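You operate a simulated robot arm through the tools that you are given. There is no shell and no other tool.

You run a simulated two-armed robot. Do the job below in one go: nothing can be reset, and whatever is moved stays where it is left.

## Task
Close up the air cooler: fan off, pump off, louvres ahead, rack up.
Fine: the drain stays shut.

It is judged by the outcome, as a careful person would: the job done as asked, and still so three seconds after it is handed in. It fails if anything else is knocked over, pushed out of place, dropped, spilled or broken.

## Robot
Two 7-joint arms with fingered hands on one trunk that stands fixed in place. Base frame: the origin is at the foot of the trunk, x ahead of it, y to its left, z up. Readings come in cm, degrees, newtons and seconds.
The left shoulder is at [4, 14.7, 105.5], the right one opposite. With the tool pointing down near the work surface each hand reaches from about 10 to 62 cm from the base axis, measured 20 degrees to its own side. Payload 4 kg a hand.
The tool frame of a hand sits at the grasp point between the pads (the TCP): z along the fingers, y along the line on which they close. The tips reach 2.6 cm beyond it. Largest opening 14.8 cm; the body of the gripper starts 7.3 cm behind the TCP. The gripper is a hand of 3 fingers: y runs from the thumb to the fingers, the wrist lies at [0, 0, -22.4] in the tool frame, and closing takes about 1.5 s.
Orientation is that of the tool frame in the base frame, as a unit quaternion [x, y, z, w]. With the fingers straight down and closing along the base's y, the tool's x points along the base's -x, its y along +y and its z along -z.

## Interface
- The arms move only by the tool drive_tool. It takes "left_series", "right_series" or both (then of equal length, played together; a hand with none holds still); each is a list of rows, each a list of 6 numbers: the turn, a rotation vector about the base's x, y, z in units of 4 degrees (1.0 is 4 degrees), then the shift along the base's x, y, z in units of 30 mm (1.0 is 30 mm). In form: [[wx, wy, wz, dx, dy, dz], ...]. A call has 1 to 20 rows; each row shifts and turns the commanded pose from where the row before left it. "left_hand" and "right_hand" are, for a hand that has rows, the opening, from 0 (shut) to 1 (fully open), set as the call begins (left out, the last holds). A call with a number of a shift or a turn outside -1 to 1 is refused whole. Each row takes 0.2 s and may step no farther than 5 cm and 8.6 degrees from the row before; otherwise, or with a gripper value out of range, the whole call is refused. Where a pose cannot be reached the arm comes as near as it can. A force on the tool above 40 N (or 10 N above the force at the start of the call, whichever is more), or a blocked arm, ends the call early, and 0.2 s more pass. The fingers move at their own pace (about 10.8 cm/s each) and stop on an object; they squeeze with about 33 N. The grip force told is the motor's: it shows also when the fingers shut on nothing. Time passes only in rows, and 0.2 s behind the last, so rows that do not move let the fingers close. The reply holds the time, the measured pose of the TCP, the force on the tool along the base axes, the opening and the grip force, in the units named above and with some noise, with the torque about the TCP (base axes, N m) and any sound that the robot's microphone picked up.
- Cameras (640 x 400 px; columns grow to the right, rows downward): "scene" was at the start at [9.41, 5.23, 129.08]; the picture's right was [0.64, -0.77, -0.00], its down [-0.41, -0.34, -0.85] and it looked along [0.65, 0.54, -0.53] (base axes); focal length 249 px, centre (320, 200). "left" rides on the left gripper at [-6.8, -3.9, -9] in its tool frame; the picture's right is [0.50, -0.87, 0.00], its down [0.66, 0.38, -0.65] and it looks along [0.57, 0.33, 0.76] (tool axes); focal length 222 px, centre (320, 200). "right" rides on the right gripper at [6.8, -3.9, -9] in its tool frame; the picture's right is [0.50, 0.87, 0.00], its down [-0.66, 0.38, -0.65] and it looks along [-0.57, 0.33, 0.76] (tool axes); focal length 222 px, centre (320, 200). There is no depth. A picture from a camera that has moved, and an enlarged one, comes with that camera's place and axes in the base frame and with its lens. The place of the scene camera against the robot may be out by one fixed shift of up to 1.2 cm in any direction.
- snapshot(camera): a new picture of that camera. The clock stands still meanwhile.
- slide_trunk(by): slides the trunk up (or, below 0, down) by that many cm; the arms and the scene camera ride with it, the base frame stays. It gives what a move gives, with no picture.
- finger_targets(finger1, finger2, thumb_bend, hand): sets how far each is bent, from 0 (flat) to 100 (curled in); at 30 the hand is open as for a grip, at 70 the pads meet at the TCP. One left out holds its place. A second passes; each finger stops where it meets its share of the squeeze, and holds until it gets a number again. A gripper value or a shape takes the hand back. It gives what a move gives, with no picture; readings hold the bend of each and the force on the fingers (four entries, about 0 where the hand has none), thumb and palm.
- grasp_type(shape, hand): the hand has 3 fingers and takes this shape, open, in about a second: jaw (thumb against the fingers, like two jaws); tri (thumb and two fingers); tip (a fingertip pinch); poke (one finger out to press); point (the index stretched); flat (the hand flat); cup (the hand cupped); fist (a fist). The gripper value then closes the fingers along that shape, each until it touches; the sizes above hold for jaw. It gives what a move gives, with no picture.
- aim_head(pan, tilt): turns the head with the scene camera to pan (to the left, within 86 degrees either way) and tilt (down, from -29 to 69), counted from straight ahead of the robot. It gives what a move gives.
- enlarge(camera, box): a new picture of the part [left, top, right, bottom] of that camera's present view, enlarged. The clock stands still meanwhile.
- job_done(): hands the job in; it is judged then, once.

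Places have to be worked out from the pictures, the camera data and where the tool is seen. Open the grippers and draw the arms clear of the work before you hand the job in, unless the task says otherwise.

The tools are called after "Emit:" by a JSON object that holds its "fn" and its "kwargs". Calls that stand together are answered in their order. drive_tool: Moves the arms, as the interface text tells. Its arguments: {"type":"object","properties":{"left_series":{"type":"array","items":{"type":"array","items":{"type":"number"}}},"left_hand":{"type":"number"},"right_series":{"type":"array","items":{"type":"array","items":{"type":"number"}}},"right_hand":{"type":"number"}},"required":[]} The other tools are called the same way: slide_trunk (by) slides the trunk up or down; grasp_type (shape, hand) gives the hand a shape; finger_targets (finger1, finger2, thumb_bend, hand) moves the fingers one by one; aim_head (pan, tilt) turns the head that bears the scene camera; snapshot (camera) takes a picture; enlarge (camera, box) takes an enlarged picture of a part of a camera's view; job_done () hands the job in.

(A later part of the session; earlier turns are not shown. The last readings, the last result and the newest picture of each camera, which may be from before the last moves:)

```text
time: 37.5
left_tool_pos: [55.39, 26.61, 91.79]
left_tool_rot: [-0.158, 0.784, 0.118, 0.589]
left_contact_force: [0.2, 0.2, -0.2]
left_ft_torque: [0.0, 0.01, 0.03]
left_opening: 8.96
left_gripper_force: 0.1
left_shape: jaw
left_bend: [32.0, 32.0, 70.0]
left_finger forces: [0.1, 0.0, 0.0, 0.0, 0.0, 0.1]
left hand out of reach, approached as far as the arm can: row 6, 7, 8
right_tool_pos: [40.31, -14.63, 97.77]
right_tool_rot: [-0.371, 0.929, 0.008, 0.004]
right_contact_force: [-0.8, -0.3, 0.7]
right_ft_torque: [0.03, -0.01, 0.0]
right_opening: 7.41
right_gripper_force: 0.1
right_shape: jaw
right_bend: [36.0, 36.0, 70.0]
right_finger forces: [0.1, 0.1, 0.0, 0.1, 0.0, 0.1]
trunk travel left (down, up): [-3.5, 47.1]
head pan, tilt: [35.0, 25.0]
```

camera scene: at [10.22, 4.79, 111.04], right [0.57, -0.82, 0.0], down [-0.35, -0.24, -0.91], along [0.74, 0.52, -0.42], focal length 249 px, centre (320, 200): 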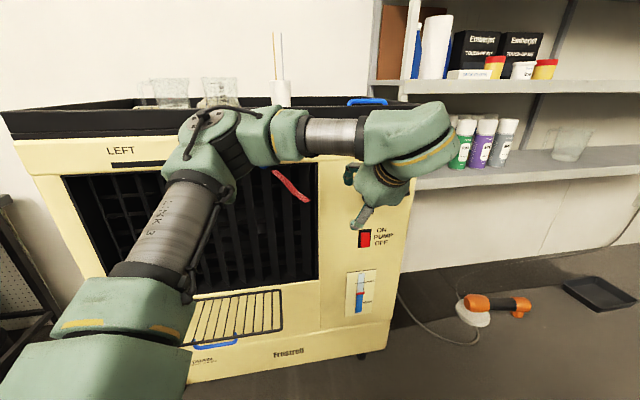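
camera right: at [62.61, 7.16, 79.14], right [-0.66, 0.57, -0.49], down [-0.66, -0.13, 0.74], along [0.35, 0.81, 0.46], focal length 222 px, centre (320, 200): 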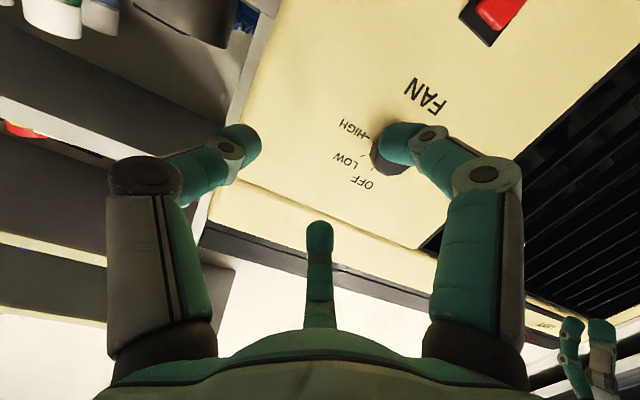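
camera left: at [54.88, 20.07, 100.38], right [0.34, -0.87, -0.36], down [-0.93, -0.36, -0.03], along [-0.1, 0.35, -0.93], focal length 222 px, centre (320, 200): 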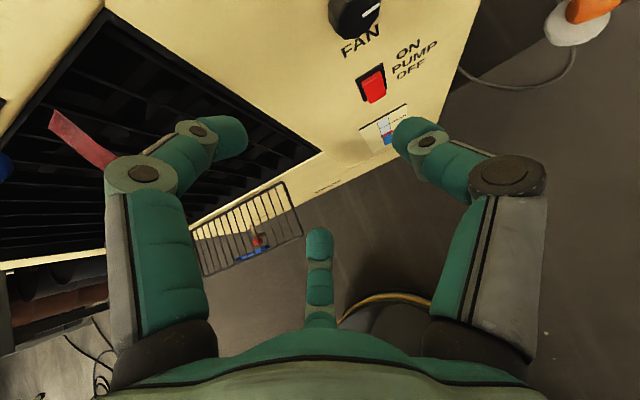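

Pitch is now 74° at yaw 23°. I continue outward toward the knob, to see how the pose behaves with a more extended arm.

Emit:
{"fn": "drive_tool", "kwargs": {"left_series": [[0, 0, 0, 0.3, 0, -0.2], [0, 0, 0, 0.3, 0, -0.2], [0, 0, 0, 0.3, 0, -0.2], [0, 0, 0, 0.2, 0, -0.3], [0, 0, 0, 0.2, 0, -0.3], [0, 0, 0, 0.2, 0, -0.3]]}}

Emit:
{"fn": "snapshot", "kwargs": {"camera": "scene"}}

Emit:
{"fn": "snapshot", "kwargs": {"camera": "left"}}

```text
time: 38.9
left_tool_pos: [59.92, 28.28, 90.58]
left_tool_rot: [-0.16, 0.786, 0.119, 0.585]
left_contact_force: [1.0, -0.6, 0.2]
left_ft_torque: [-0.02, 0.0, -0.01]
left_opening: 8.93
left_gripper_force: 0.1
left_shape: jaw
left_bend: [32.0, 32.0, 70.0]
left_finger forces: [0.0, 0.0, 0.0, 0.0, 0.0, 0.0]
left hand out of reach, approached as far as the arm can: row 2, 3, 4, 5, 6
right_tool_pos: [40.3, -14.62, 97.85]
right_tool_rot: [-0.371, 0.929, 0.008, 0.004]
right_contact_force: [0.1, 0.5, -0.9]
right_ft_torque: [-0.02, 0.0, -0.01]
right_opening: 7.44
right_gripper_force: 0.0
right_shape: jaw
right_bend: [36.0, 36.0, 70.0]
right_finger forces: [0.0, 0.0, 0.0, 0.0, 0.0, 0.0]
trunk travel left (down, up): [-3.5, 47.1]
head pan, tilt: [35.0, 25.0]
```

```text
taken
camera scene: at [10.1, 4.76, 111.06], right [0.57, -0.82, 0.0], down [-0.35, -0.24, -0.91], along [0.74, 0.52, -0.42], focal length 249 px, centre (320, 200)
```

scene: 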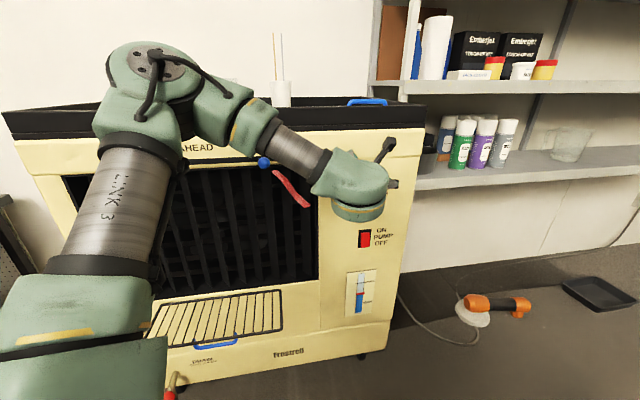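

```text
taken
camera left: at [55.24, 21.97, 99.61], right [0.21, -0.85, -0.48], down [-0.9, 0.03, -0.44], along [0.39, 0.52, -0.76], focal length 222 px, centre (320, 200)
```

left: 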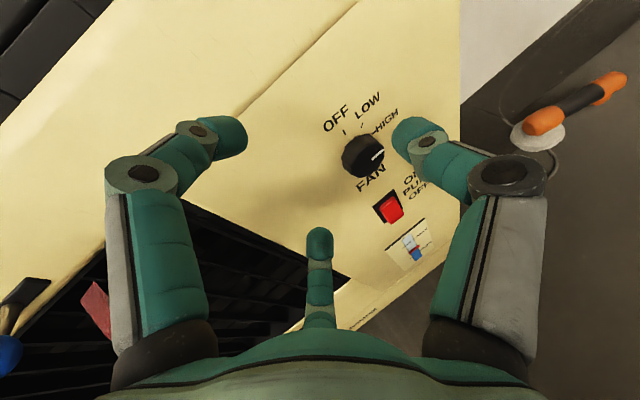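

The elbow is now high and the pose still resists lowering; roll about the tool axis might be what is limited. I test by rolling the hand about its own axis (the pre-wind direction for the turn) in place.

Emit:
{"fn": "drive_tool", "kwargs": {"left_series": [[0.88, 0.37, -0.28, 0, 0, 0], [0.88, 0.37, -0.28, 0, 0, 0], [0.88, 0.37, -0.28, 0, 0, 0], [0.88, 0.37, -0.28, 0, 0, 0], [0.88, 0.37, -0.28, 0, 0, 0], [0.88, 0.37, -0.28, 0, 0, 0], [0, 0, 0, 0, 0, -0.3], [0, 0, 0, 0, 0, -0.3]]}}

```text
time: 40.7
left_tool_pos: [59.81, 28.79, 90.22]
left_tool_rot: [0.007, 0.802, 0.237, 0.549]
left_contact_force: [0.0, 0.8, -0.1]
left_ft_torque: [0.05, 0.0, -0.03]
left_opening: 8.93
left_gripper_force: 0.1
left_shape: jaw
left_bend: [32.0, 32.0, 70.0]
left_finger forces: [0.1, 0.0, 0.1, 0.0, 0.1, 0.0]
left hand out of reach, approached as far as the arm can: row 7, 8
right_tool_pos: [40.07, -14.61, 97.74]
right_tool_rot: [-0.37, 0.929, 0.008, 0.003]
right_contact_force: [-0.4, -0.7, -0.4]
right_ft_torque: [0.0, 0.03, -0.01]
right_opening: 7.41
right_gripper_force: 0.0
right_shape: jaw
right_bend: [36.0, 36.0, 70.0]
right_finger forces: [0.1, 0.0, 0.0, 0.0, 0.1, 0.0]
trunk travel left (down, up): [-3.5, 47.1]
head pan, tilt: [35.0, 25.0]
```

Roll is free; the limit is about lowering. Cross-rays now put the knob front centre reliably at (69.0, 29.9, 82.2). I try extending forward first (still ~5 cm short of it) and then lowering.

Emit:
{"fn": "drive_tool", "kwargs": {"left_series": [[0, 0, 0, 0.35, -0.05, 0], [0, 0, 0, 0.35, -0.05, 0], [0, 0, 0, 0.35, -0.05, 0], [0, 0, 0, 0.35, -0.05, 0], [0, 0, 0, 0, 0, -0.3], [0, 0, 0, 0, 0, -0.3], [0, 0, 0, 0, 0, -0.3]]}}

```text
time: 42.3
left_tool_pos: [64.23, 29.43, 89.61]
left_tool_rot: [0.008, 0.802, 0.236, 0.549]
left_contact_force: [0.8, -0.5, 0.7]
left_ft_torque: [-0.02, -0.01, 0.0]
left_opening: 8.95
left_gripper_force: 0.0
left_shape: jaw
left_bend: [32.0, 32.0, 70.0]
left_finger forces: [0.0, 0.0, 0.1, 0.1, 0.1, 0.0]
left hand out of reach, approached as far as the arm can: row 5, 6, 7
right_tool_pos: [40.29, -14.67, 97.87]
right_tool_rot: [-0.37, 0.929, 0.008, 0.003]
right_contact_force: [-0.6, -0.1, -0.1]
right_ft_torque: [0.01, -0.03, 0.03]
right_opening: 7.44
right_gripper_force: 0.1
right_shape: jaw
right_bend: [36.0, 36.0, 70.0]
right_finger forces: [0.0, 0.0, 0.1, 0.0, 0.0, 0.0]
trunk travel left (down, up): [-3.5, 47.1]
head pan, tilt: [35.0, 25.0]
```

Forward motion is free; only lowering is limited. I lower the trunk its last 3.4 cm and look at the arm's posture.

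Emit:
{"fn": "slide_trunk", "kwargs": {"by": -3.4}}

Emit:
{"fn": "drive_tool", "kwargs": {"left_series": [[-0.39, 0.92, 0, 0, 0, -0.3], [-0.39, 0.92, 0, 0, 0, -0.4], [-0.39, 0.92, 0, 0, 0, -0.4]]}}

Emit:
{"fn": "snapshot", "kwargs": {"camera": "scene"}}

Emit:
{"fn": "snapshot", "kwargs": {"camera": "left"}}

```text
time: 43.1
left_tool_pos: [64.3, 29.48, 86.27]
left_tool_rot: [0.007, 0.802, 0.235, 0.55]
left_contact_force: [0.6, -0.5, -0.3]
left_ft_torque: [0.01, 0.0, 0.0]
left_opening: 8.92
left_gripper_force: 0.1
left_shape: jaw
left_bend: [32.0, 32.0, 70.0]
left_finger forces: [0.0, 0.1, 0.0, 0.0, 0.1, 0.1]
right_tool_pos: [40.24, -14.6, 94.59]
right_tool_rot: [-0.37, 0.929, 0.008, 0.004]
right_contact_force: [1.0, -0.1, 0.5]
right_ft_torque: [-0.03, -0.02, -0.03]
right_opening: 7.43
right_gripper_force: 0.1
right_shape: jaw
right_bend: [36.0, 36.0, 70.0]
right_finger forces: [0.0, 0.1, 0.0, 0.1, 0.0, 0.0]
trunk travel left (down, up): [-0.1, 50.5]
head pan, tilt: [35.0, 25.0]
```

```text
time: 43.9
left_tool_pos: [64.26, 29.4, 82.88]
left_tool_rot: [0.007, 0.86, 0.202, 0.469]
left_contact_force: [0.3, 0.3, -0.2]
left_ft_torque: [0.02, -0.01, 0.01]
left_opening: 8.9
left_gripper_force: 0.0
left_shape: jaw
left_bend: [32.0, 32.0, 70.0]
left_finger forces: [0.2, 0.0, 0.0, 0.1, 0.0, 0.0]
right_tool_pos: [40.18, -14.68, 94.54]
right_tool_rot: [-0.371, 0.928, 0.007, 0.004]
right_contact_force: [-0.4, -0.7, 0.0]
right_ft_torque: [0.01, 0.04, -0.03]
right_opening: 7.43
right_gripper_force: 0.0
right_shape: jaw
right_bend: [36.0, 36.0, 70.0]
right_finger forces: [0.0, 0.0, 0.0, 0.0, 0.0, 0.1]
trunk travel left (down, up): [-0.1, 50.5]
head pan, tilt: [35.0, 25.0]
```

```text
taken
camera scene: at [10.08, 4.75, 107.82], right [0.57, -0.82, 0.0], down [-0.35, -0.24, -0.91], along [0.74, 0.52, -0.42], focal length 249 px, centre (320, 200)
```

scene: 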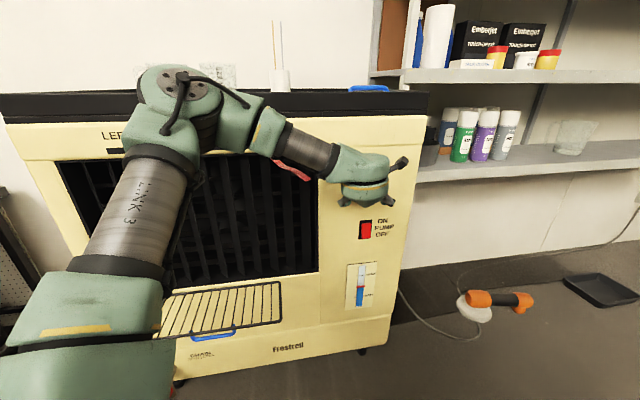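

```text
taken
camera left: at [61.5, 21.36, 91.44], right [-0.13, -0.7, -0.71], down [-0.96, 0.26, -0.08], along [0.24, 0.67, -0.7], focal length 222 px, centre (320, 200)
```

left: 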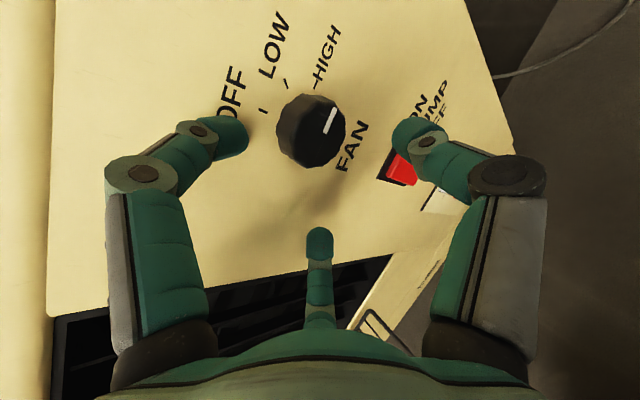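

Now at (64.3, 29.4, 82.9), the knob is in good view right ahead of the hand. The tool is ~34° off the knob axis; I try to bring it closer to the normal by turning yaw left in steps, holding position.

Emit:
{"fn": "drive_tool", "kwargs": {"left_series": [[0, 0, 0.8, -0.05, -0.05, 0], [0, 0, 0.8, -0.05, -0.05, 0], [0, 0, 0.8, -0.05, -0.05, 0], [0, 0, 0.8, 0, -0.05, 0], [0, 0, 0.8, 0, 0, 0], [0.3, -0.4, 0, 0, 0, 0], [0.3, -0.4, 0, 0, 0, 0]]}}

```text
time: 45.5
left_tool_pos: [63.23, 30.42, 83.29]
left_tool_rot: [-0.11, 0.835, 0.277, 0.462]
left_contact_force: [0.1, 0.3, 0.0]
left_ft_torque: [0.01, -0.02, 0.0]
left_opening: 8.92
left_gripper_force: 0.1
left_shape: jaw
left_bend: [32.0, 32.0, 70.0]
left_finger forces: [0.0, 0.1, 0.0, 0.1, 0.0, 0.0]
left hand out of reach, approached as far as the arm can: row 5, 6, 7
right_tool_pos: [40.17, -14.58, 94.69]
right_tool_rot: [-0.371, 0.929, 0.008, 0.003]
right_contact_force: [-0.6, 0.0, -0.6]
right_ft_torque: [0.03, 0.03, -0.01]
right_opening: 7.43
right_gripper_force: 0.1
right_shape: jaw
right_bend: [36.0, 36.0, 70.0]
right_finger forces: [0.0, 0.0, 0.0, 0.1, 0.1, 0.0]
trunk travel left (down, up): [-0.1, 50.5]
head pan, tilt: [35.0, 25.0]
```

The tool is now within ~25° of the knob axis (yaw 38°, 25° down). Before gripping I back off 4 cm and look at how the "tip" pinch shape arranges the digits.

Emit:
{"fn": "drive_tool", "kwargs": {"left_series": [[0, 0, 0, -0.3, -0.3, 0.1], [0, 0, 0, -0.3, -0.3, 0.1], [0, 0, 0, -0.3, -0.3, 0.1]]}}

Emit:
{"fn": "grasp_type", "kwargs": {"hand": "left", "shape": "tip"}}

Emit:
{"fn": "snapshot", "kwargs": {"camera": "left"}}

```text
time: 46.3
left_tool_pos: [60.03, 29.15, 84.64]
left_tool_rot: [-0.11, 0.835, 0.278, 0.462]
left_contact_force: [-0.2, 0.0, 0.1]
left_ft_torque: [0.01, -0.02, -0.01]
left_opening: 8.91
left_gripper_force: 0.1
left_shape: jaw
left_bend: [32.0, 32.0, 70.0]
left_finger forces: [0.0, 0.0, 0.0, 0.1, 0.0, 0.0]
left hand out of reach, approached as far as the arm can: row 1, 2, 3
right_tool_pos: [40.21, -14.64, 94.54]
right_tool_rot: [-0.371, 0.929, 0.009, 0.003]
right_contact_force: [0.1, -0.6, 0.1]
right_ft_torque: [0.0, 0.03, 0.02]
right_opening: 7.41
right_gripper_force: 0.2
right_shape: jaw
right_bend: [36.0, 36.0, 70.0]
right_finger forces: [0.0, 0.1, 0.0, 0.0, 0.0, 0.1]
trunk travel left (down, up): [-0.1, 50.5]
head pan, tilt: [35.0, 25.0]
```

```text
time: 47.2
left_tool_pos: [60.07, 29.24, 84.62]
left_tool_rot: [-0.11, 0.835, 0.277, 0.462]
left_contact_force: [1.1, 0.6, -0.1]
left_ft_torque: [-0.02, 0.01, 0.03]
left_opening: 14.8
left_gripper_force: 0.1
left_shape: tip
left_bend: [30.0, 30.0, 30.0]
left_finger forces: [0.0, 0.1, 0.0, 0.1, 0.0, 0.0]
right_tool_pos: [40.28, -14.59, 94.57]
right_tool_rot: [-0.371, 0.929, 0.008, 0.003]
right_contact_force: [-0.4, 0.8, -1.1]
right_ft_torque: [-0.02, 0.03, 0.01]
right_opening: 7.4
right_gripper_force: 0.2
right_shape: jaw
right_bend: [36.0, 36.0, 70.0]
right_finger forces: [0.0, 0.0, 0.0, 0.1, 0.1, 0.1]
trunk travel left (down, up): [-0.1, 50.5]
head pan, tilt: [35.0, 25.0]
```

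```text
taken
camera left: at [59.13, 20.34, 92.68], right [0.11, -0.68, -0.73], down [-0.99, -0.01, -0.14], along [0.08, 0.74, -0.67], focal length 222 px, centre (320, 200)
```

left: 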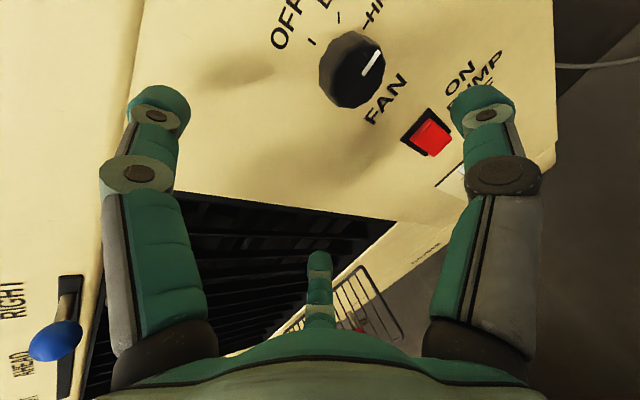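

Now I partly close this shape to see how the digits meet.

Emit:
{"fn": "drive_tool", "kwargs": {"left_series": [[0, 0, 0, 0, 0, 0], [0, 0, 0, 0, 0, 0], [0, 0, 0, 0, 0, 0], [0, 0, 0, 0, 0, 0], [0, 0, 0, 0, 0, 0]], "left_hand": 0.25}}

Emit:
{"fn": "snapshot", "kwargs": {"camera": "left"}}

```text
time: 48.4
left_tool_pos: [59.92, 29.19, 84.61]
left_tool_rot: [-0.11, 0.835, 0.278, 0.461]
left_contact_force: [0.0, -0.8, -0.8]
left_ft_torque: [0.01, -0.04, -0.02]
left_opening: 3.71
left_gripper_force: 0.2
left_shape: tip
left_bend: [76.0, 76.0, 70.0]
left_finger forces: [0.0, 0.1, 0.1, 0.0, 0.0, 0.0]
right_tool_pos: [40.24, -14.67, 94.65]
right_tool_rot: [-0.371, 0.929, 0.009, 0.003]
right_contact_force: [0.0, -0.7, -0.2]
right_ft_torque: [-0.01, -0.04, -0.03]
right_opening: 7.43
right_gripper_force: 0.1
right_shape: jaw
right_bend: [36.0, 36.0, 70.0]
right_finger forces: [0.0, 0.0, 0.1, 0.0, 0.0, 0.0]
trunk travel left (down, up): [-0.1, 50.5]
head pan, tilt: [35.0, 25.0]
```

```text
taken
camera left: at [59.13, 20.33, 92.69], right [0.11, -0.68, -0.73], down [-0.99, -0.01, -0.14], along [0.08, 0.74, -0.67], focal length 222 px, centre (320, 200)
```

left: 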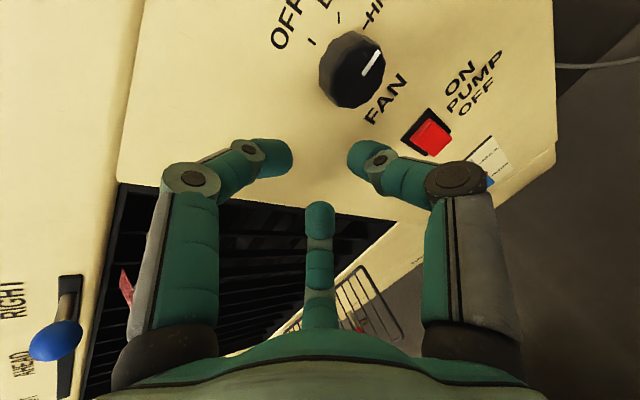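

The digits close symmetrically like a 3-jaw chuck, which suits the knob. I open to ~6.5 cm, move in line with the knob about 3 cm in front of it, then try pitching up further where the arm is more extended.

Emit:
{"fn": "drive_tool", "kwargs": {"left_series": [[0, 0, 0, 0.4, -0.1, -0.05], [0, 0, 0, 0.4, -0.1, -0.05], [0, 0, 0, 0.4, -0.1, -0.05], [0, 0, 0, 0.4, -0.1, -0.05], [0, 0, 0, 0.4, -0.1, -0.1], [0, 0, 0, 0.2, 0, -0.05], [0.5, -0.53, 0, 0, 0, 0], [0.5, -0.53, 0, 0, 0, 0], [0.5, -0.53, 0, 0, 0, 0], [0.5, -0.53, 0, 0, 0, 0]], "left_hand": 0.45}}

Emit:
{"fn": "snapshot", "kwargs": {"camera": "left"}}

Emit:
{"fn": "snapshot", "kwargs": {"camera": "scene"}}

```text
time: 49.9
left_tool_pos: [64.8, 30.44, 84.28]
left_tool_rot: [-0.103, 0.835, 0.276, 0.465]
left_contact_force: [-23.5, -15.7, 3.7]
left_ft_torque: [-0.23, 0.18, -0.76]
left_opening: 6.57
left_gripper_force: 0.1
left_shape: tip
left_bend: [79.0, 39.0, 69.0]
left_finger forces: [6.2, 0.1, 0.0, 0.0, 21.2, 0.0]
left hand out of reach, approached as far as the arm can: row 1, 2, 3, 4, 5, 6, 7
right_tool_pos: [40.09, -14.77, 94.63]
right_tool_rot: [-0.371, 0.928, 0.008, 0.006]
right_contact_force: [-0.5, 0.6, 0.4]
right_ft_torque: [0.01, -0.03, 0.0]
right_opening: 7.41
right_gripper_force: 0.0
right_shape: jaw
right_bend: [36.0, 36.0, 70.0]
right_finger forces: [0.0, 0.0, 0.0, 0.0, 0.1, 0.0]
trunk travel left (down, up): [-0.1, 50.5]
head pan, tilt: [35.0, 25.0]
stopped in row 7 (left hand): the force on the tool passed its limit at 42 N (the readings are from after the stop); the commanded pose is now the measured one
```

```text
taken
camera left: at [63.78, 21.59, 92.34], right [0.1, -0.67, -0.73], down [-0.99, 0.01, -0.14], along [0.09, 0.74, -0.67], focal length 222 px, centre (320, 200)
```

left: 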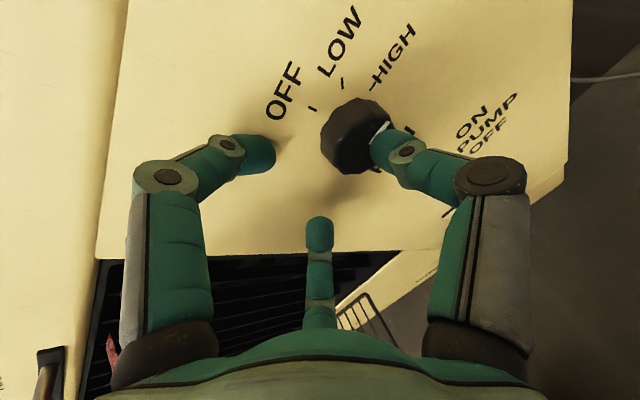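

```text
taken
camera scene: at [9.79, 4.57, 107.86], right [0.57, -0.82, 0.0], down [-0.34, -0.24, -0.91], along [0.74, 0.52, -0.42], focal length 249 px, centre (320, 200)
```

scene: 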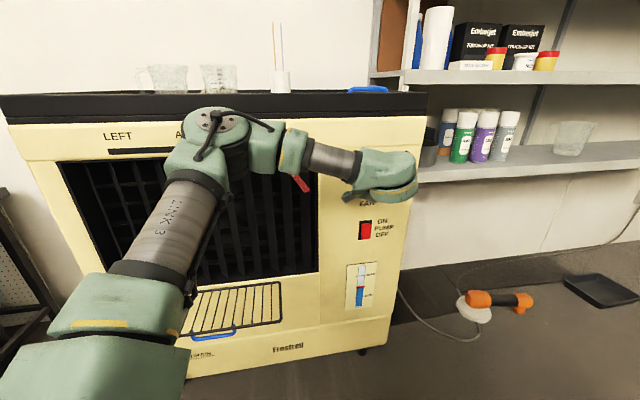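

The thumb met the knob face because the arm stayed 3 cm too far left in this orientation; force was brief and the cooler hasn't shifted. I back straight off, then reduce yaw a bit so the arm can reach the knob's line.

Emit:
{"fn": "drive_tool", "kwargs": {"left_series": [[0, 0, 0, -0.3, -0.28, 0.1], [0, 0, 0, -0.3, -0.28, 0.1], [0, 0, -0.8, -0.1, -0.1, 0], [0, 0, -0.8, 0, -0.1, 0], [0, 0, -0.8, 0, -0.2, 0]]}}

Emit:
{"fn": "drive_tool", "kwargs": {"left_series": [[0, 0, 0, 0.25, -0.25, 0], [0, 0, 0, 0.25, -0.25, 0], [0, 0, 0, 0.25, -0.25, -0.05], [0, 0, 0, 0.25, -0.25, -0.05]]}}

Emit:
{"fn": "snapshot", "kwargs": {"camera": "left"}}

```text
time: 51.1
left_tool_pos: [62.81, 28.66, 84.92]
left_tool_rot: [-0.035, 0.841, 0.237, 0.485]
left_contact_force: [0.1, -0.4, 0.1]
left_ft_torque: [-0.02, -0.02, 0.02]
left_opening: 6.64
left_gripper_force: 0.0
left_shape: tip
left_bend: [39.0, 39.0, 70.0]
left_finger forces: [0.0, 0.0, 0.1, 0.0, 0.0, 0.1]
left hand out of reach, approached as far as the arm can: row 1, 2
right_tool_pos: [40.22, -14.61, 94.55]
right_tool_rot: [-0.371, 0.929, 0.008, 0.004]
right_contact_force: [-0.7, 0.1, 0.4]
right_ft_torque: [0.0, -0.03, -0.04]
right_opening: 7.45
right_gripper_force: 0.0
right_shape: jaw
right_bend: [36.0, 36.0, 70.0]
right_finger forces: [0.1, 0.0, 0.1, 0.0, 0.0, 0.0]
trunk travel left (down, up): [-0.1, 50.5]
head pan, tilt: [35.0, 25.0]
```

```text
time: 52.1
left_tool_pos: [65.54, 26.32, 84.62]
left_tool_rot: [-0.034, 0.841, 0.236, 0.485]
left_contact_force: [0.5, 0.8, 0.1]
left_ft_torque: [-0.03, 0.0, 0.01]
left_opening: 6.65
left_gripper_force: 0.1
left_shape: tip
left_bend: [39.0, 39.0, 70.0]
left_finger forces: [0.0, 0.0, 0.1, 0.0, 0.1, 0.0]
left hand out of reach, approached as far as the arm can: row 4
right_tool_pos: [40.32, -14.7, 94.6]
right_tool_rot: [-0.371, 0.929, 0.008, 0.003]
right_contact_force: [0.4, -0.3, -0.6]
right_ft_torque: [0.01, 0.0, 0.03]
right_opening: 7.43
right_gripper_force: 0.0
right_shape: jaw
right_bend: [36.0, 36.0, 70.0]
right_finger forces: [0.0, 0.1, 0.0, 0.1, 0.0, 0.0]
trunk travel left (down, up): [-0.1, 50.5]
head pan, tilt: [35.0, 25.0]
```

```text
taken
camera left: at [63.0, 17.75, 92.7], right [-0.02, -0.68, -0.73], down [-0.98, 0.17, -0.13], along [0.21, 0.71, -0.67], focal length 222 px, centre (320, 200)
```

left: 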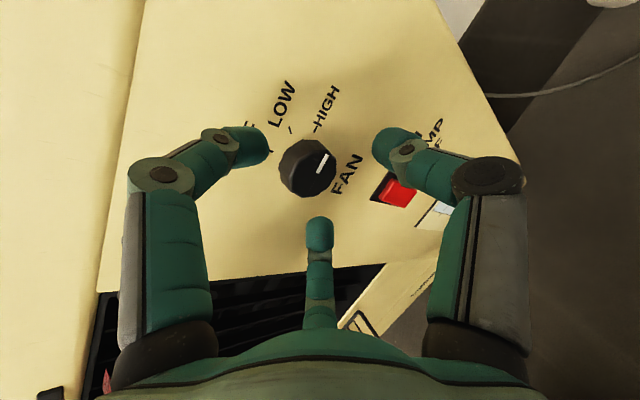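

The knob is now well-centred in the hand's view, with TCP on its line (a≈25.5) and tilt ≈28°. I try pitching up further at this spot in small steps while lowering slightly.

Emit:
{"fn": "drive_tool", "kwargs": {"left_series": [[0.24, -0.44, 0, 0.05, 0, 0], [0.24, -0.44, 0, 0.05, 0, 0], [0.24, -0.44, 0, 0.05, 0, 0], [0.24, -0.44, 0, 0.05, 0, 0]]}}

```text
time: 53.1
left_tool_pos: [65.18, 30.17, 86.86]
left_tool_rot: [-0.032, 0.803, 0.26, 0.535]
left_contact_force: [-0.5, -0.3, -0.5]
left_ft_torque: [-0.04, 0.04, 0.01]
left_opening: 6.67
left_gripper_force: 0.1
left_shape: tip
left_bend: [39.0, 39.0, 70.0]
left_finger forces: [0.0, 0.0, 0.1, 0.1, 0.0, 0.1]
left hand out of reach, approached as far as the arm can: row 1, 2, 3, 4
right_tool_pos: [40.21, -14.56, 94.67]
right_tool_rot: [-0.37, 0.929, 0.007, 0.003]
right_contact_force: [0.6, 0.4, -0.1]
right_ft_torque: [0.02, 0.02, 0.01]
right_opening: 7.42
right_gripper_force: 0.1
right_shape: jaw
right_bend: [36.0, 36.0, 70.0]
right_finger forces: [0.0, 0.0, 0.0, 0.0, 0.0, 0.0]
trunk travel left (down, up): [-0.1, 50.5]
head pan, tilt: [35.0, 25.0]
```

Analysis: in every stuck pose the left wrist sits ~10 cm above the shoulder height, i.e. an elbow-up posture limit. I retreat to free space in front of the cooler, with the tool mostly down, and then lower the hand to bring the elbow out and down.

Emit:
{"fn": "drive_tool", "kwargs": {"left_series": [[0, 0, 0, -0.5, -0.3, 0.1], [0, 0, 0, -0.5, -0.3, 0.1], [-0.53, 1.0, 0, -0.9, 0, 0], [-0.53, 1.0, 0, -0.9, 0, 0], [-0.53, 1.0, 0, -0.9, 0, 0], [-0.53, 1.0, 0, -0.9, 0, 0], [-0.53, 1.0, 0, -0.9, 0.1, 0], [-0.53, 1.0, 0, -0.9, 0.1, 0], [-0.53, 1.0, 0, -0.9, 0.1, 0], [-0.53, 1.0, 0, -0.9, 0.1, 0], [-0.53, 1.0, 0, -0.9, 0.1, 0], [-0.53, 1.0, 0, -0.4, 0.1, 0]]}}

Emit:
{"fn": "drive_tool", "kwargs": {"left_series": [[0, 0, 0, 0, 0, -0.6], [0, 0, 0, 0, 0, -0.6], [0, 0, 0, 0, 0, -0.6], [0, 0, 0, 0, 0, -0.6], [0, 0, 0, 0, 0, -0.6], [0, 0, 0, 0, 0, -0.6], [0, 0, 0, 0, 0, -0.6], [0, 0, 0, 0, 0, -0.6]]}}

Emit:
{"fn": "snapshot", "kwargs": {"camera": "scene"}}

```text
time: 55.7
left_tool_pos: [36.59, 30.89, 87.87]
left_tool_rot: [-0.038, 0.969, 0.111, 0.217]
left_contact_force: [-0.1, -0.2, -0.2]
left_ft_torque: [0.0, 0.0, 0.01]
left_opening: 6.65
left_gripper_force: 0.0
left_shape: tip
left_bend: [39.0, 39.0, 70.0]
left_finger forces: [0.1, 0.1, 0.1, 0.1, 0.1, 0.1]
left hand out of reach, approached as far as the arm can: row 1, 2
right_tool_pos: [40.28, -14.65, 94.59]
right_tool_rot: [-0.371, 0.929, 0.008, 0.003]
right_contact_force: [-0.1, 0.5, 0.4]
right_ft_torque: [0.02, -0.02, -0.01]
right_opening: 7.43
right_gripper_force: 0.1
right_shape: jaw
right_bend: [36.0, 36.0, 70.0]
right_finger forces: [0.0, 0.1, 0.0, 0.1, 0.0, 0.1]
trunk travel left (down, up): [-0.1, 50.5]
head pan, tilt: [35.0, 25.0]
```

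```text
time: 57.5
left_tool_pos: [37.72, 31.02, 73.87]
left_tool_rot: [-0.038, 0.969, 0.11, 0.216]
left_contact_force: [-0.4, 1.0, 0.5]
left_ft_torque: [0.01, 0.04, 0.0]
left_opening: 6.63
left_gripper_force: 0.1
left_shape: tip
left_bend: [39.0, 39.0, 70.0]
left_finger forces: [0.0, 0.0, 0.0, 0.1, 0.0, 0.1]
left hand out of reach, approached as far as the arm can: row 7, 8
right_tool_pos: [40.33, -14.64, 94.64]
right_tool_rot: [-0.37, 0.929, 0.008, 0.003]
right_contact_force: [0.3, -0.5, 0.3]
right_ft_torque: [-0.02, -0.01, 0.01]
right_opening: 7.42
right_gripper_force: 0.0
right_shape: jaw
right_bend: [36.0, 36.0, 70.0]
right_finger forces: [0.1, 0.0, 0.0, 0.1, 0.0, 0.1]
trunk travel left (down, up): [-0.1, 50.5]
head pan, tilt: [35.0, 25.0]
```

```text
taken
camera scene: at [10.11, 4.77, 107.81], right [0.57, -0.82, 0.0], down [-0.35, -0.24, -0.91], along [0.74, 0.52, -0.42], focal length 249 px, centre (320, 200)
```

scene: 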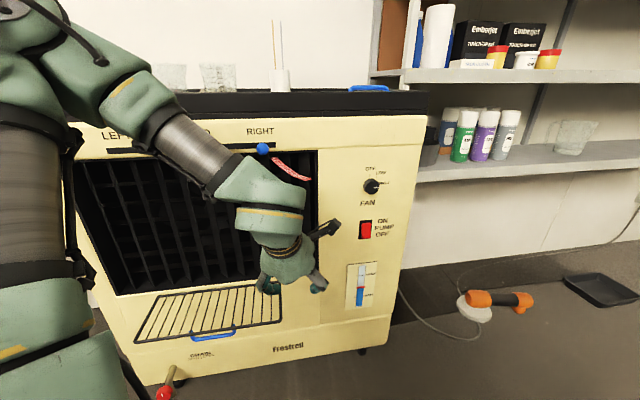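

The hand stopped because the wrist came within ~30 cm of the shoulder (elbow folded fully). I move outward first and then lower past shoulder level.

Emit:
{"fn": "drive_tool", "kwargs": {"left_series": [[0, 0, 0, 0.6, -0.2, 0.1], [0, 0, 0, 0.6, -0.2, 0], [0, 0, 0, 0.6, -0.2, 0], [0, 0, 0, 0.6, -0.2, 0], [0, 0, 0, 0, 0, -0.6], [0, 0, 0, 0, 0, -0.6], [0, 0, 0, 0, 0, -0.6], [0, 0, 0, 0, 0, -0.6], [0, 0, 0, 0, 0, -0.6]]}}

Emit:
{"fn": "snapshot", "kwargs": {"camera": "scene"}}

```text
time: 59.5
left_tool_pos: [44.88, 28.36, 65.29]
left_tool_rot: [-0.038, 0.969, 0.11, 0.218]
left_contact_force: [0.3, -0.7, 0.3]
left_ft_torque: [0.01, 0.0, 0.01]
left_opening: 6.62
left_gripper_force: 0.1
left_shape: tip
left_bend: [39.0, 39.0, 70.0]
left_finger forces: [0.1, 0.0, 0.0, 0.0, 0.0, 0.0]
right_tool_pos: [40.3, -14.65, 94.61]
right_tool_rot: [-0.371, 0.929, 0.008, 0.003]
right_contact_force: [0.2, 0.0, 0.7]
right_ft_torque: [0.02, -0.05, 0.01]
right_opening: 7.44
right_gripper_force: 0.0
right_shape: jaw
right_bend: [36.0, 36.0, 70.0]
right_finger forces: [0.0, 0.0, 0.0, 0.1, 0.0, 0.0]
trunk travel left (down, up): [-0.1, 50.5]
head pan, tilt: [35.0, 25.0]
```

```text
taken
camera scene: at [10.11, 4.77, 107.81], right [0.57, -0.82, 0.0], down [-0.35, -0.24, -0.91], along [0.74, 0.52, -0.42], focal length 249 px, centre (320, 200)
```

scene: 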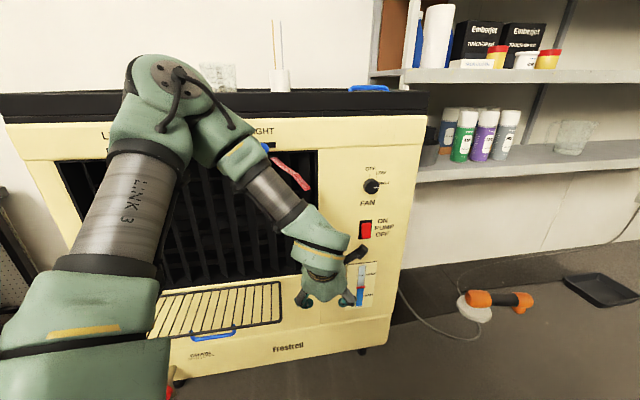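

Wrist-low works with tool down; it's the upward bend past the forearm line that's blocked in the left arm. The right arm did reach 82° pitch when well extended, and with yaw ≈34° the knob lies just within its full reach, so I'll try that. First I park the left hand to the left, in front of the louvres.

Emit:
{"fn": "drive_tool", "kwargs": {"left_series": [[0, 0, 0, 0, 0.2, 0.7], [0, 0, 0, 0, 0.2, 0.7], [0, 0, 0, 0, 0.2, 0.7], [0, 0, 0, -0.1, 0.3, 0.7], [0, 0, 0, -0.3, 0.5, 0.7], [0, 0, 0, -0.4, 0.6, 0.7], [0, 0, 0, -0.4, 0.6, 0.7], [0, 0, 0, -0.4, 0.6, 0.7], [0, 0, 0, -0.4, 0.6, 0.7], [0, 0, 0, -0.4, 0.6, 0.5], [0, 0, 0, -0.4, 0.6, 0.4]]}}

Emit:
{"fn": "drive_tool", "kwargs": {"right_series": [[0, 0, 0, 0.8, 0.3, 0], [0, 0, 0, 0.8, 0.3, 0], [0, 0, 0, 0.8, 0.3, 0], [0.85, -0.9, 0, 0.6, 0.3, 0], [0.85, -0.9, 0, 0.6, 0.3, 0], [0.85, -0.9, 0, 0.6, 0.3, 0], [0.85, -0.9, 0, 0.5, 0.4, 0], [0.85, -0.9, 0, 0.5, 0.5, 0], [0.85, -0.9, 0, 0.5, 0.5, 0], [0.85, -0.9, 0, 0.5, 0.5, -0.1], [0.85, -0.9, 0, 0.4, 0.4, -0.1], [0.85, -0.9, 0, 0.4, 0.4, -0.2], [0.85, -0.9, 0, 0.3, 0.4, -0.3], [0.85, -0.9, 0, 0.3, 0.4, -0.3], [0.85, -0.9, 0, 0.3, 0.4, -0.3], [0.85, -0.9, 0, 0.3, 0.3, -0.3]], "right_hand": 0.45}}

Emit:
{"fn": "snapshot", "kwargs": {"camera": "scene"}}

Emit:
{"fn": "snapshot", "kwargs": {"camera": "right"}}

```text
time: 61.9
left_tool_pos: [36.33, 43.73, 86.97]
left_tool_rot: [-0.038, 0.969, 0.11, 0.216]
left_contact_force: [0.9, -0.4, -0.6]
left_ft_torque: [0.0, 0.0, -0.01]
left_opening: 6.65
left_gripper_force: 0.0
left_shape: tip
left_bend: [39.0, 39.0, 70.0]
left_finger forces: [0.0, 0.1, 0.1, 0.0, 0.0, 0.1]
right_tool_pos: [40.3, -14.62, 94.68]
right_tool_rot: [-0.371, 0.929, 0.008, 0.004]
right_contact_force: [0.9, 0.8, -0.2]
right_ft_torque: [-0.05, -0.03, -0.01]
right_opening: 7.43
right_gripper_force: 0.0
right_shape: jaw
right_bend: [36.0, 36.0, 70.0]
right_finger forces: [0.0, 0.0, 0.1, 0.0, 0.0, 0.0]
trunk travel left (down, up): [-0.1, 50.5]
head pan, tilt: [35.0, 25.0]
```

```text
time: 65.3
left_tool_pos: [36.48, 43.65, 87.0]
left_tool_rot: [-0.039, 0.969, 0.111, 0.217]
left_contact_force: [-0.4, -0.1, 0.5]
left_ft_torque: [0.03, -0.01, -0.02]
left_opening: 6.67
left_gripper_force: 0.0
left_shape: tip
left_bend: [39.0, 39.0, 70.0]
left_finger forces: [0.1, 0.0, 0.0, 0.0, 0.0, 0.0]
right_tool_pos: [64.98, 3.41, 89.65]
right_tool_rot: [-0.316, 0.781, 0.204, 0.499]
right_contact_force: [-0.5, -0.2, -0.3]
right_ft_torque: [0.03, 0.0, -0.01]
right_opening: 6.69
right_gripper_force: 0.0
right_shape: jaw
right_bend: [39.0, 39.0, 70.0]
right_finger forces: [0.0, 0.0, 0.0, 0.0, 0.0, 0.1]
trunk travel left (down, up): [-0.1, 50.5]
head pan, tilt: [35.0, 25.0]
```

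```text
taken
camera scene: at [10.13, 4.75, 107.81], right [0.57, -0.82, 0.0], down [-0.35, -0.24, -0.91], along [0.74, 0.52, -0.42], focal length 249 px, centre (320, 200)
```

scene: 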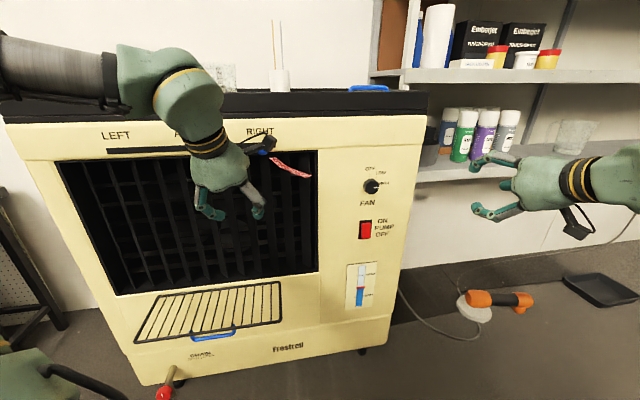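

```text
taken
camera right: at [59.78, -6.98, 87.43], right [-0.75, 0.48, -0.45], down [-0.49, 0.05, 0.87], along [0.44, 0.88, 0.2], focal length 222 px, centre (320, 200)
```

right: 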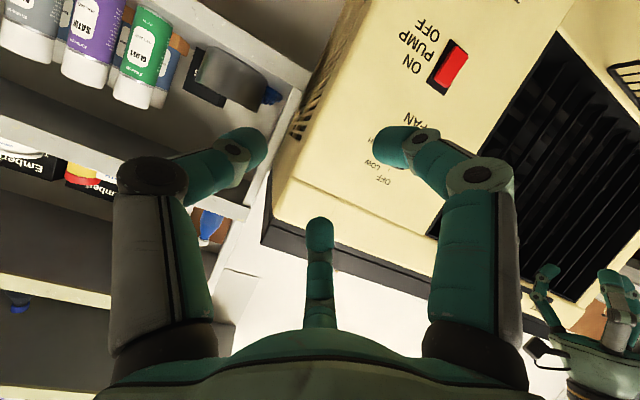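

The right hand is at (65, 3.4, 89.7), pitch 65°, no limits hit. I keep the arm extended: yaw back ~10°, pitch up the remaining 25°, sliding left toward the knob line but still well short of the face.

Emit:
{"fn": "drive_tool", "kwargs": {"right_series": [[0, 0, -0.8, 0.2, 0.4, 0], [0, 0, -0.8, 0.2, 0.4, 0], [0, 0, -0.8, 0.2, 0.4, 0], [0.5, -0.8, 0, 0.2, 0.4, -0.1], [0.5, -0.8, 0, 0.2, 0.4, -0.1], [0.5, -0.8, 0, 0.2, 0.4, -0.2], [0.5, -0.8, 0, 0.2, 0.4, -0.2], [0.5, -0.8, 0, 0.1, 0.4, -0.2], [0.5, -0.8, 0, 0.1, 0.4, -0.2]]}}

Emit:
{"fn": "snapshot", "kwargs": {"camera": "scene"}}

Emit:
{"fn": "snapshot", "kwargs": {"camera": "right"}}

```text
time: 67.3
left_tool_pos: [36.44, 43.74, 86.94]
left_tool_rot: [-0.037, 0.969, 0.109, 0.217]
left_contact_force: [0.1, -0.7, -0.5]
left_ft_torque: [-0.01, 0.0, 0.0]
left_opening: 6.65
left_gripper_force: 0.1
left_shape: tip
left_bend: [39.0, 39.0, 70.0]
left_finger forces: [0.0, 0.0, 0.1, 0.0, 0.1, 0.0]
right_tool_pos: [71.8, 9.79, 88.74]
right_tool_rot: [-0.224, 0.709, 0.194, 0.64]
right_contact_force: [0.4, 0.1, 0.8]
right_ft_torque: [-0.03, 0.02, 0.04]
right_opening: 6.67
right_gripper_force: 0.1
right_shape: jaw
right_bend: [39.0, 39.0, 70.0]
right_finger forces: [0.0, 0.0, 0.1, 0.0, 0.0, 0.0]
right hand out of reach, approached as far as the arm can: row 8, 9
trunk travel left (down, up): [-0.1, 50.5]
head pan, tilt: [35.0, 25.0]
```

```text
taken
camera scene: at [10.02, 4.82, 107.82], right [0.57, -0.82, 0.0], down [-0.35, -0.24, -0.91], along [0.74, 0.52, -0.42], focal length 249 px, centre (320, 200)
```

scene: 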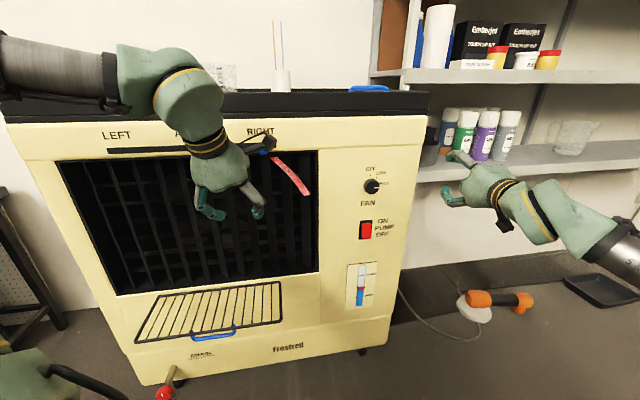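

```text
taken
camera right: at [66.0, 0.93, 83.09], right [-0.53, 0.68, -0.51], down [-0.7, -0.01, 0.72], along [0.48, 0.73, 0.48], focal length 222 px, centre (320, 200)
```

right: 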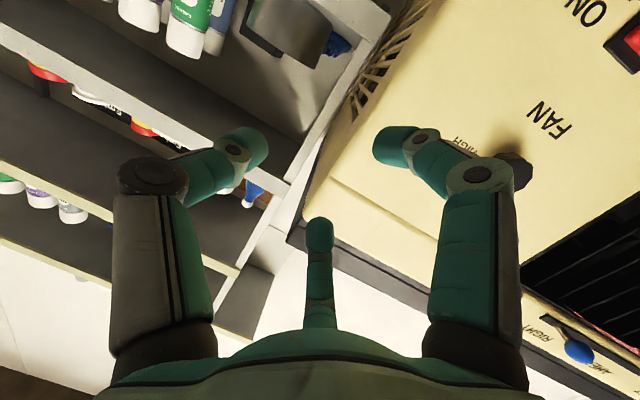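

Right hand now has pitch 84°, yaw 34° – only ~10° off the knob axis. I slide it left across to a point ~4 cm in front of the knob.

Emit:
{"fn": "drive_tool", "kwargs": {"right_series": [[0, 0, 0, -0.2, 0.5, -0.2], [0, 0, 0, -0.2, 0.5, -0.2], [0, 0, 0, -0.2, 0.5, -0.2], [0, 0, 0, -0.2, 0.5, -0.2], [0, 0, 0, -0.2, 0.5, -0.2], [0, 0, 0, -0.2, 0.5, -0.2], [0, 0, 0, -0.2, 0.5, -0.2], [0, 0, 0, -0.2, 0.5, -0.2]]}}

Emit:
{"fn": "snapshot", "kwargs": {"camera": "right"}}

Emit:
{"fn": "snapshot", "kwargs": {"camera": "scene"}}

```text
time: 69.1
left_tool_pos: [36.55, 43.6, 86.93]
left_tool_rot: [-0.038, 0.969, 0.11, 0.217]
left_contact_force: [0.1, -0.2, -0.4]
left_ft_torque: [-0.02, -0.01, -0.02]
left_opening: 6.64
left_gripper_force: 0.1
left_shape: tip
left_bend: [39.0, 39.0, 70.0]
left_finger forces: [0.0, 0.1, 0.0, 0.1, 0.0, 0.0]
right_tool_pos: [71.74, 9.72, 88.62]
right_tool_rot: [-0.224, 0.71, 0.194, 0.639]
right_contact_force: [0.0, -0.3, -0.3]
right_ft_torque: [-0.02, 0.05, 0.01]
right_opening: 6.68
right_gripper_force: 0.1
right_shape: jaw
right_bend: [39.0, 39.0, 70.0]
right_finger forces: [0.0, 0.1, 0.0, 0.0, 0.0, 0.0]
right hand out of reach, approached as far as the arm can: row 1, 2, 3, 4, 5, 6, 7, 8
trunk travel left (down, up): [-0.1, 50.5]
head pan, tilt: [35.0, 25.0]
```

```text
taken
camera right: at [66.02, 0.9, 83.03], right [-0.53, 0.68, -0.51], down [-0.7, -0.01, 0.72], along [0.48, 0.73, 0.48], focal length 222 px, centre (320, 200)
```

right: 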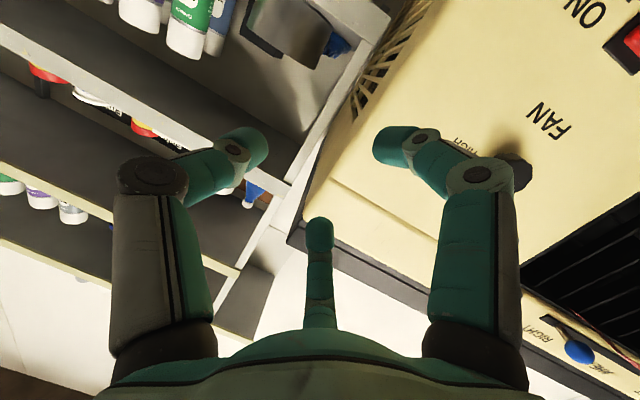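

```text
taken
camera scene: at [10.08, 4.76, 107.82], right [0.57, -0.82, 0.0], down [-0.35, -0.24, -0.91], along [0.74, 0.52, -0.42], focal length 249 px, centre (320, 200)
```

scene: 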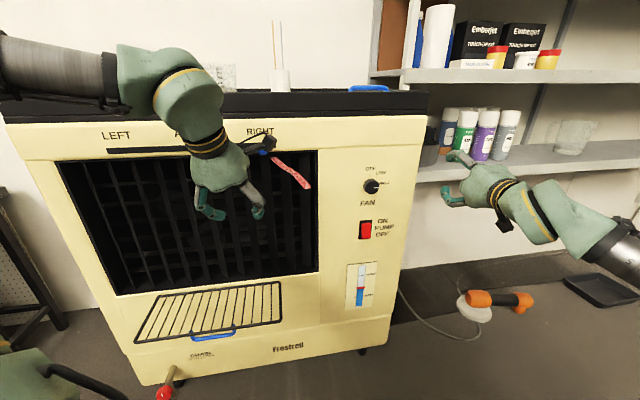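

The picture shows hand and forearm exactly in line: the wrist only bends one way. For the right arm, pointing further left (yaw ~58°) is the free direction, so I yaw left and slide toward the knob line with the arm well extended.

Emit:
{"fn": "drive_tool", "kwargs": {"right_series": [[0, 0, 0.9, -0.1, 0.15, -0.1], [0, 0, 0.9, -0.1, 0.15, -0.1], [0, 0, 0.9, -0.1, 0.15, -0.1], [0, 0, 0.9, -0.1, 0.15, -0.1], [0, 0, 0.9, -0.1, 0.2, -0.1], [0, 0, 0.9, -0.1, 0.2, -0.1], [0, 0, 0.6, -0.1, 0.3, -0.1], [0, 0, 0, -0.1, 0.3, -0.1], [0, 0, 0, -0.1, 0.3, -0.1]]}}

Emit:
{"fn": "snapshot", "kwargs": {"camera": "right"}}

Emit:
{"fn": "snapshot", "kwargs": {"camera": "scene"}}

```text
time: 71.1
left_tool_pos: [36.51, 43.69, 86.99]
left_tool_rot: [-0.038, 0.969, 0.11, 0.216]
left_contact_force: [-0.4, 0.1, 0.2]
left_ft_torque: [-0.01, 0.02, -0.05]
left_opening: 6.63
left_gripper_force: 0.2
left_shape: tip
left_bend: [39.0, 39.0, 70.0]
left_finger forces: [0.0, 0.0, 0.0, 0.1, 0.1, 0.0]
right_tool_pos: [69.11, 15.37, 86.0]
right_tool_rot: [-0.368, 0.647, 0.323, 0.584]
right_contact_force: [0.1, 0.1, 0.4]
right_ft_torque: [-0.02, 0.02, -0.04]
right_opening: 6.69
right_gripper_force: 0.0
right_shape: jaw
right_bend: [39.0, 39.0, 70.0]
right_finger forces: [0.0, 0.1, 0.1, 0.0, 0.0, 0.0]
trunk travel left (down, up): [-0.1, 50.5]
head pan, tilt: [35.0, 25.0]
```

```text
taken
camera right: at [67.43, 4.98, 80.42], right [-0.76, 0.4, -0.51], down [-0.63, -0.29, 0.72], along [0.14, 0.87, 0.48], focal length 222 px, centre (320, 200)
```

right: 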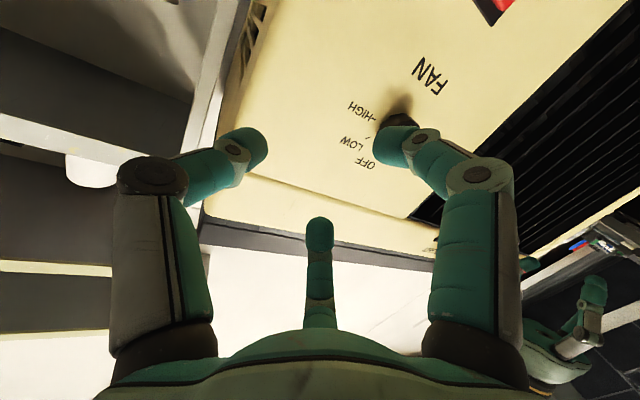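

```text
taken
camera scene: at [10.09, 4.78, 107.82], right [0.57, -0.82, 0.0], down [-0.35, -0.24, -0.91], along [0.74, 0.52, -0.42], focal length 249 px, centre (320, 200)
```

scene: 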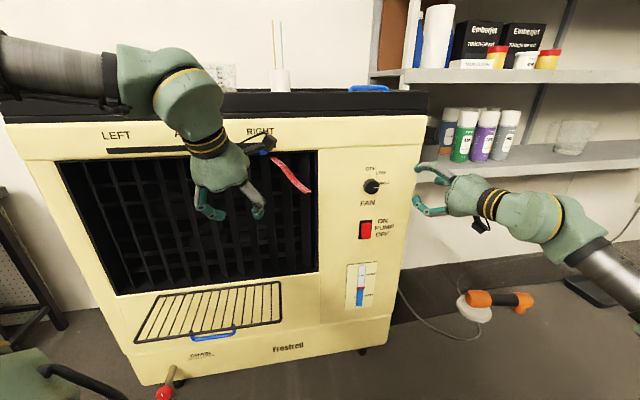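

No limits hit at yaw 58°. I continue sliding left along the face toward the knob's line, keeping ~7 cm in front.

Emit:
{"fn": "drive_tool", "kwargs": {"right_series": [[0, 0, 0, -0.24, 0.46, -0.16], [0, 0, 0, -0.24, 0.46, -0.16], [0, 0, 0, -0.24, 0.46, -0.16], [0, 0, 0, -0.24, 0.46, -0.16], [0, 0, 0, -0.24, 0.46, -0.16], [0, 0, 0, -0.24, 0.46, -0.16]]}}

Emit:
{"fn": "snapshot", "kwargs": {"camera": "right"}}

```text
time: 72.5
left_tool_pos: [36.46, 43.76, 86.95]
left_tool_rot: [-0.037, 0.969, 0.11, 0.218]
left_contact_force: [-0.2, 0.6, 0.1]
left_ft_torque: [-0.01, -0.01, -0.05]
left_opening: 6.65
left_gripper_force: 0.1
left_shape: tip
left_bend: [39.0, 39.0, 70.0]
left_finger forces: [0.1, 0.0, 0.0, 0.0, 0.0, 0.0]
right_tool_pos: [64.77, 23.58, 83.14]
right_tool_rot: [-0.366, 0.648, 0.322, 0.585]
right_contact_force: [-0.8, 0.1, -0.1]
right_ft_torque: [0.03, 0.02, -0.01]
right_opening: 6.66
right_gripper_force: 0.1
right_shape: jaw
right_bend: [39.0, 39.0, 70.0]
right_finger forces: [0.1, 0.1, 0.0, 0.0, 0.0, 0.1]
trunk travel left (down, up): [-0.1, 50.5]
head pan, tilt: [35.0, 25.0]
```

```text
taken
camera right: at [63.0, 13.27, 77.51], right [-0.76, 0.4, -0.51], down [-0.63, -0.29, 0.72], along [0.14, 0.87, 0.48], focal length 222 px, centre (320, 200)
```

right: 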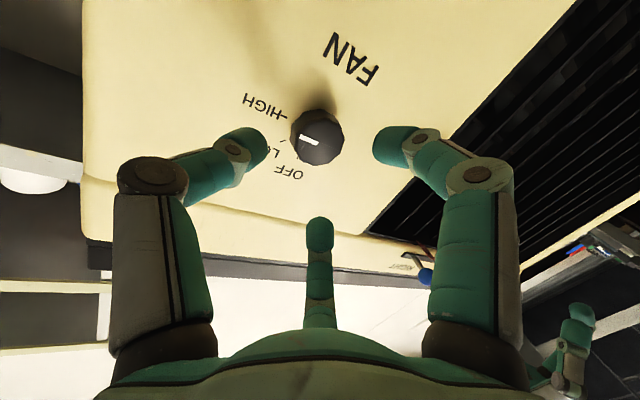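

The knob is centred in view at ~7 cm, no limits hit. I move in to ~3 cm before it and bring yaw back a little toward the knob axis.

Emit:
{"fn": "drive_tool", "kwargs": {"right_series": [[0, 0, -0.3, 0.15, 0.33, -0.05], [0, 0, -0.3, 0.15, 0.33, -0.05], [0, 0, -0.4, 0.15, 0.33, -0.05], [0, 0, -0.4, 0.15, 0.33, -0.05]]}}

Emit:
{"fn": "snapshot", "kwargs": {"camera": "right"}}

```text
time: 73.5
left_tool_pos: [36.42, 43.69, 86.98]
left_tool_rot: [-0.037, 0.969, 0.109, 0.217]
left_contact_force: [0.3, -0.4, -0.6]
left_ft_torque: [0.04, 0.01, -0.01]
left_opening: 6.62
left_gripper_force: 0.3
left_shape: tip
left_bend: [39.0, 39.0, 70.0]
left_finger forces: [0.1, 0.1, 0.0, 0.0, 0.0, 0.1]
right_tool_pos: [66.46, 27.67, 82.55]
right_tool_rot: [-0.335, 0.664, 0.294, 0.6]
right_contact_force: [-0.3, 0.5, -0.6]
right_ft_torque: [0.02, 0.01, 0.0]
right_opening: 6.71
right_gripper_force: 0.0
right_shape: jaw
right_bend: [39.0, 39.0, 70.0]
right_finger forces: [0.1, 0.1, 0.0, 0.1, 0.1, 0.0]
trunk travel left (down, up): [-0.1, 50.5]
head pan, tilt: [35.0, 25.0]
```

```text
taken
camera right: at [63.83, 17.59, 76.93], right [-0.72, 0.48, -0.51], down [-0.66, -0.23, 0.72], along [0.23, 0.85, 0.48], focal length 222 px, centre (320, 200)
```

right: 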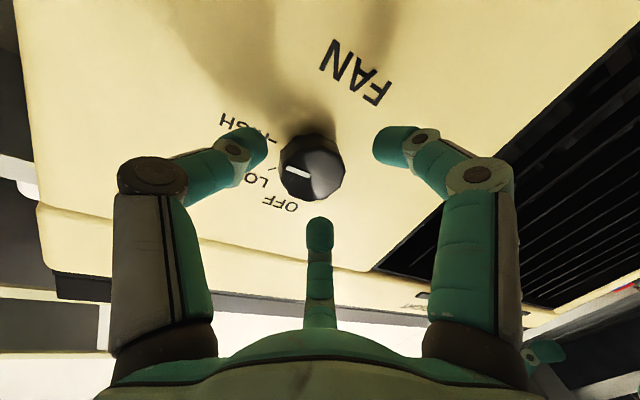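

The knob sits centred between the digits. I pre-wind the hand 40° clockwise about its own axis so it has range for the 90° counter-clockwise turn.

Emit:
{"fn": "drive_tool", "kwargs": {"right_series": [[0.6, 0.79, -0.1, 0, 0, 0], [0.6, 0.79, -0.1, 0, 0, 0], [0.6, 0.79, -0.1, 0, 0, 0], [0.6, 0.79, -0.1, 0, 0, 0], [0.6, 0.79, -0.1, 0, 0, 0], [0.6, 0.79, -0.1, 0, 0, 0], [0.6, 0.79, -0.1, 0, 0, 0], [0.6, 0.79, -0.1, 0, 0, 0], [0.6, 0.79, -0.1, 0, 0, 0], [0.6, 0.79, -0.1, 0, 0, 0]]}}

Emit:
{"fn": "snapshot", "kwargs": {"camera": "right"}}

```text
time: 75.7
left_tool_pos: [36.58, 43.64, 86.97]
left_tool_rot: [-0.038, 0.969, 0.11, 0.218]
left_contact_force: [-0.1, 0.3, 0.0]
left_ft_torque: [-0.02, -0.04, -0.02]
left_opening: 6.66
left_gripper_force: 0.1
left_shape: tip
left_bend: [39.0, 39.0, 70.0]
left_finger forces: [0.0, 0.0, 0.1, 0.0, 0.0, 0.0]
right_tool_pos: [66.49, 27.57, 82.59]
right_tool_rot: [-0.089, 0.738, 0.483, 0.463]
right_contact_force: [0.6, -0.2, -0.5]
right_ft_torque: [0.01, 0.02, 0.03]
right_opening: 6.68
right_gripper_force: 0.0
right_shape: jaw
right_bend: [39.0, 39.0, 70.0]
right_finger forces: [0.0, 0.0, 0.0, 0.0, 0.1, 0.0]
trunk travel left (down, up): [-0.1, 50.5]
head pan, tilt: [35.0, 25.0]
```

```text
taken
camera right: at [59.68, 20.51, 75.99], right [-0.78, 0.61, 0.16], down [-0.25, -0.53, 0.81], along [0.58, 0.59, 0.56], focal length 222 px, centre (320, 200)
```

right: 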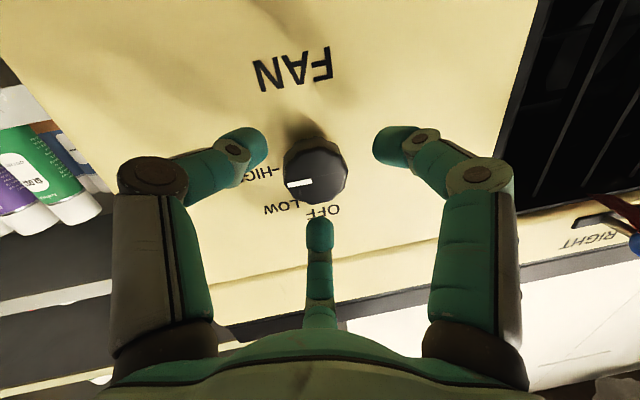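

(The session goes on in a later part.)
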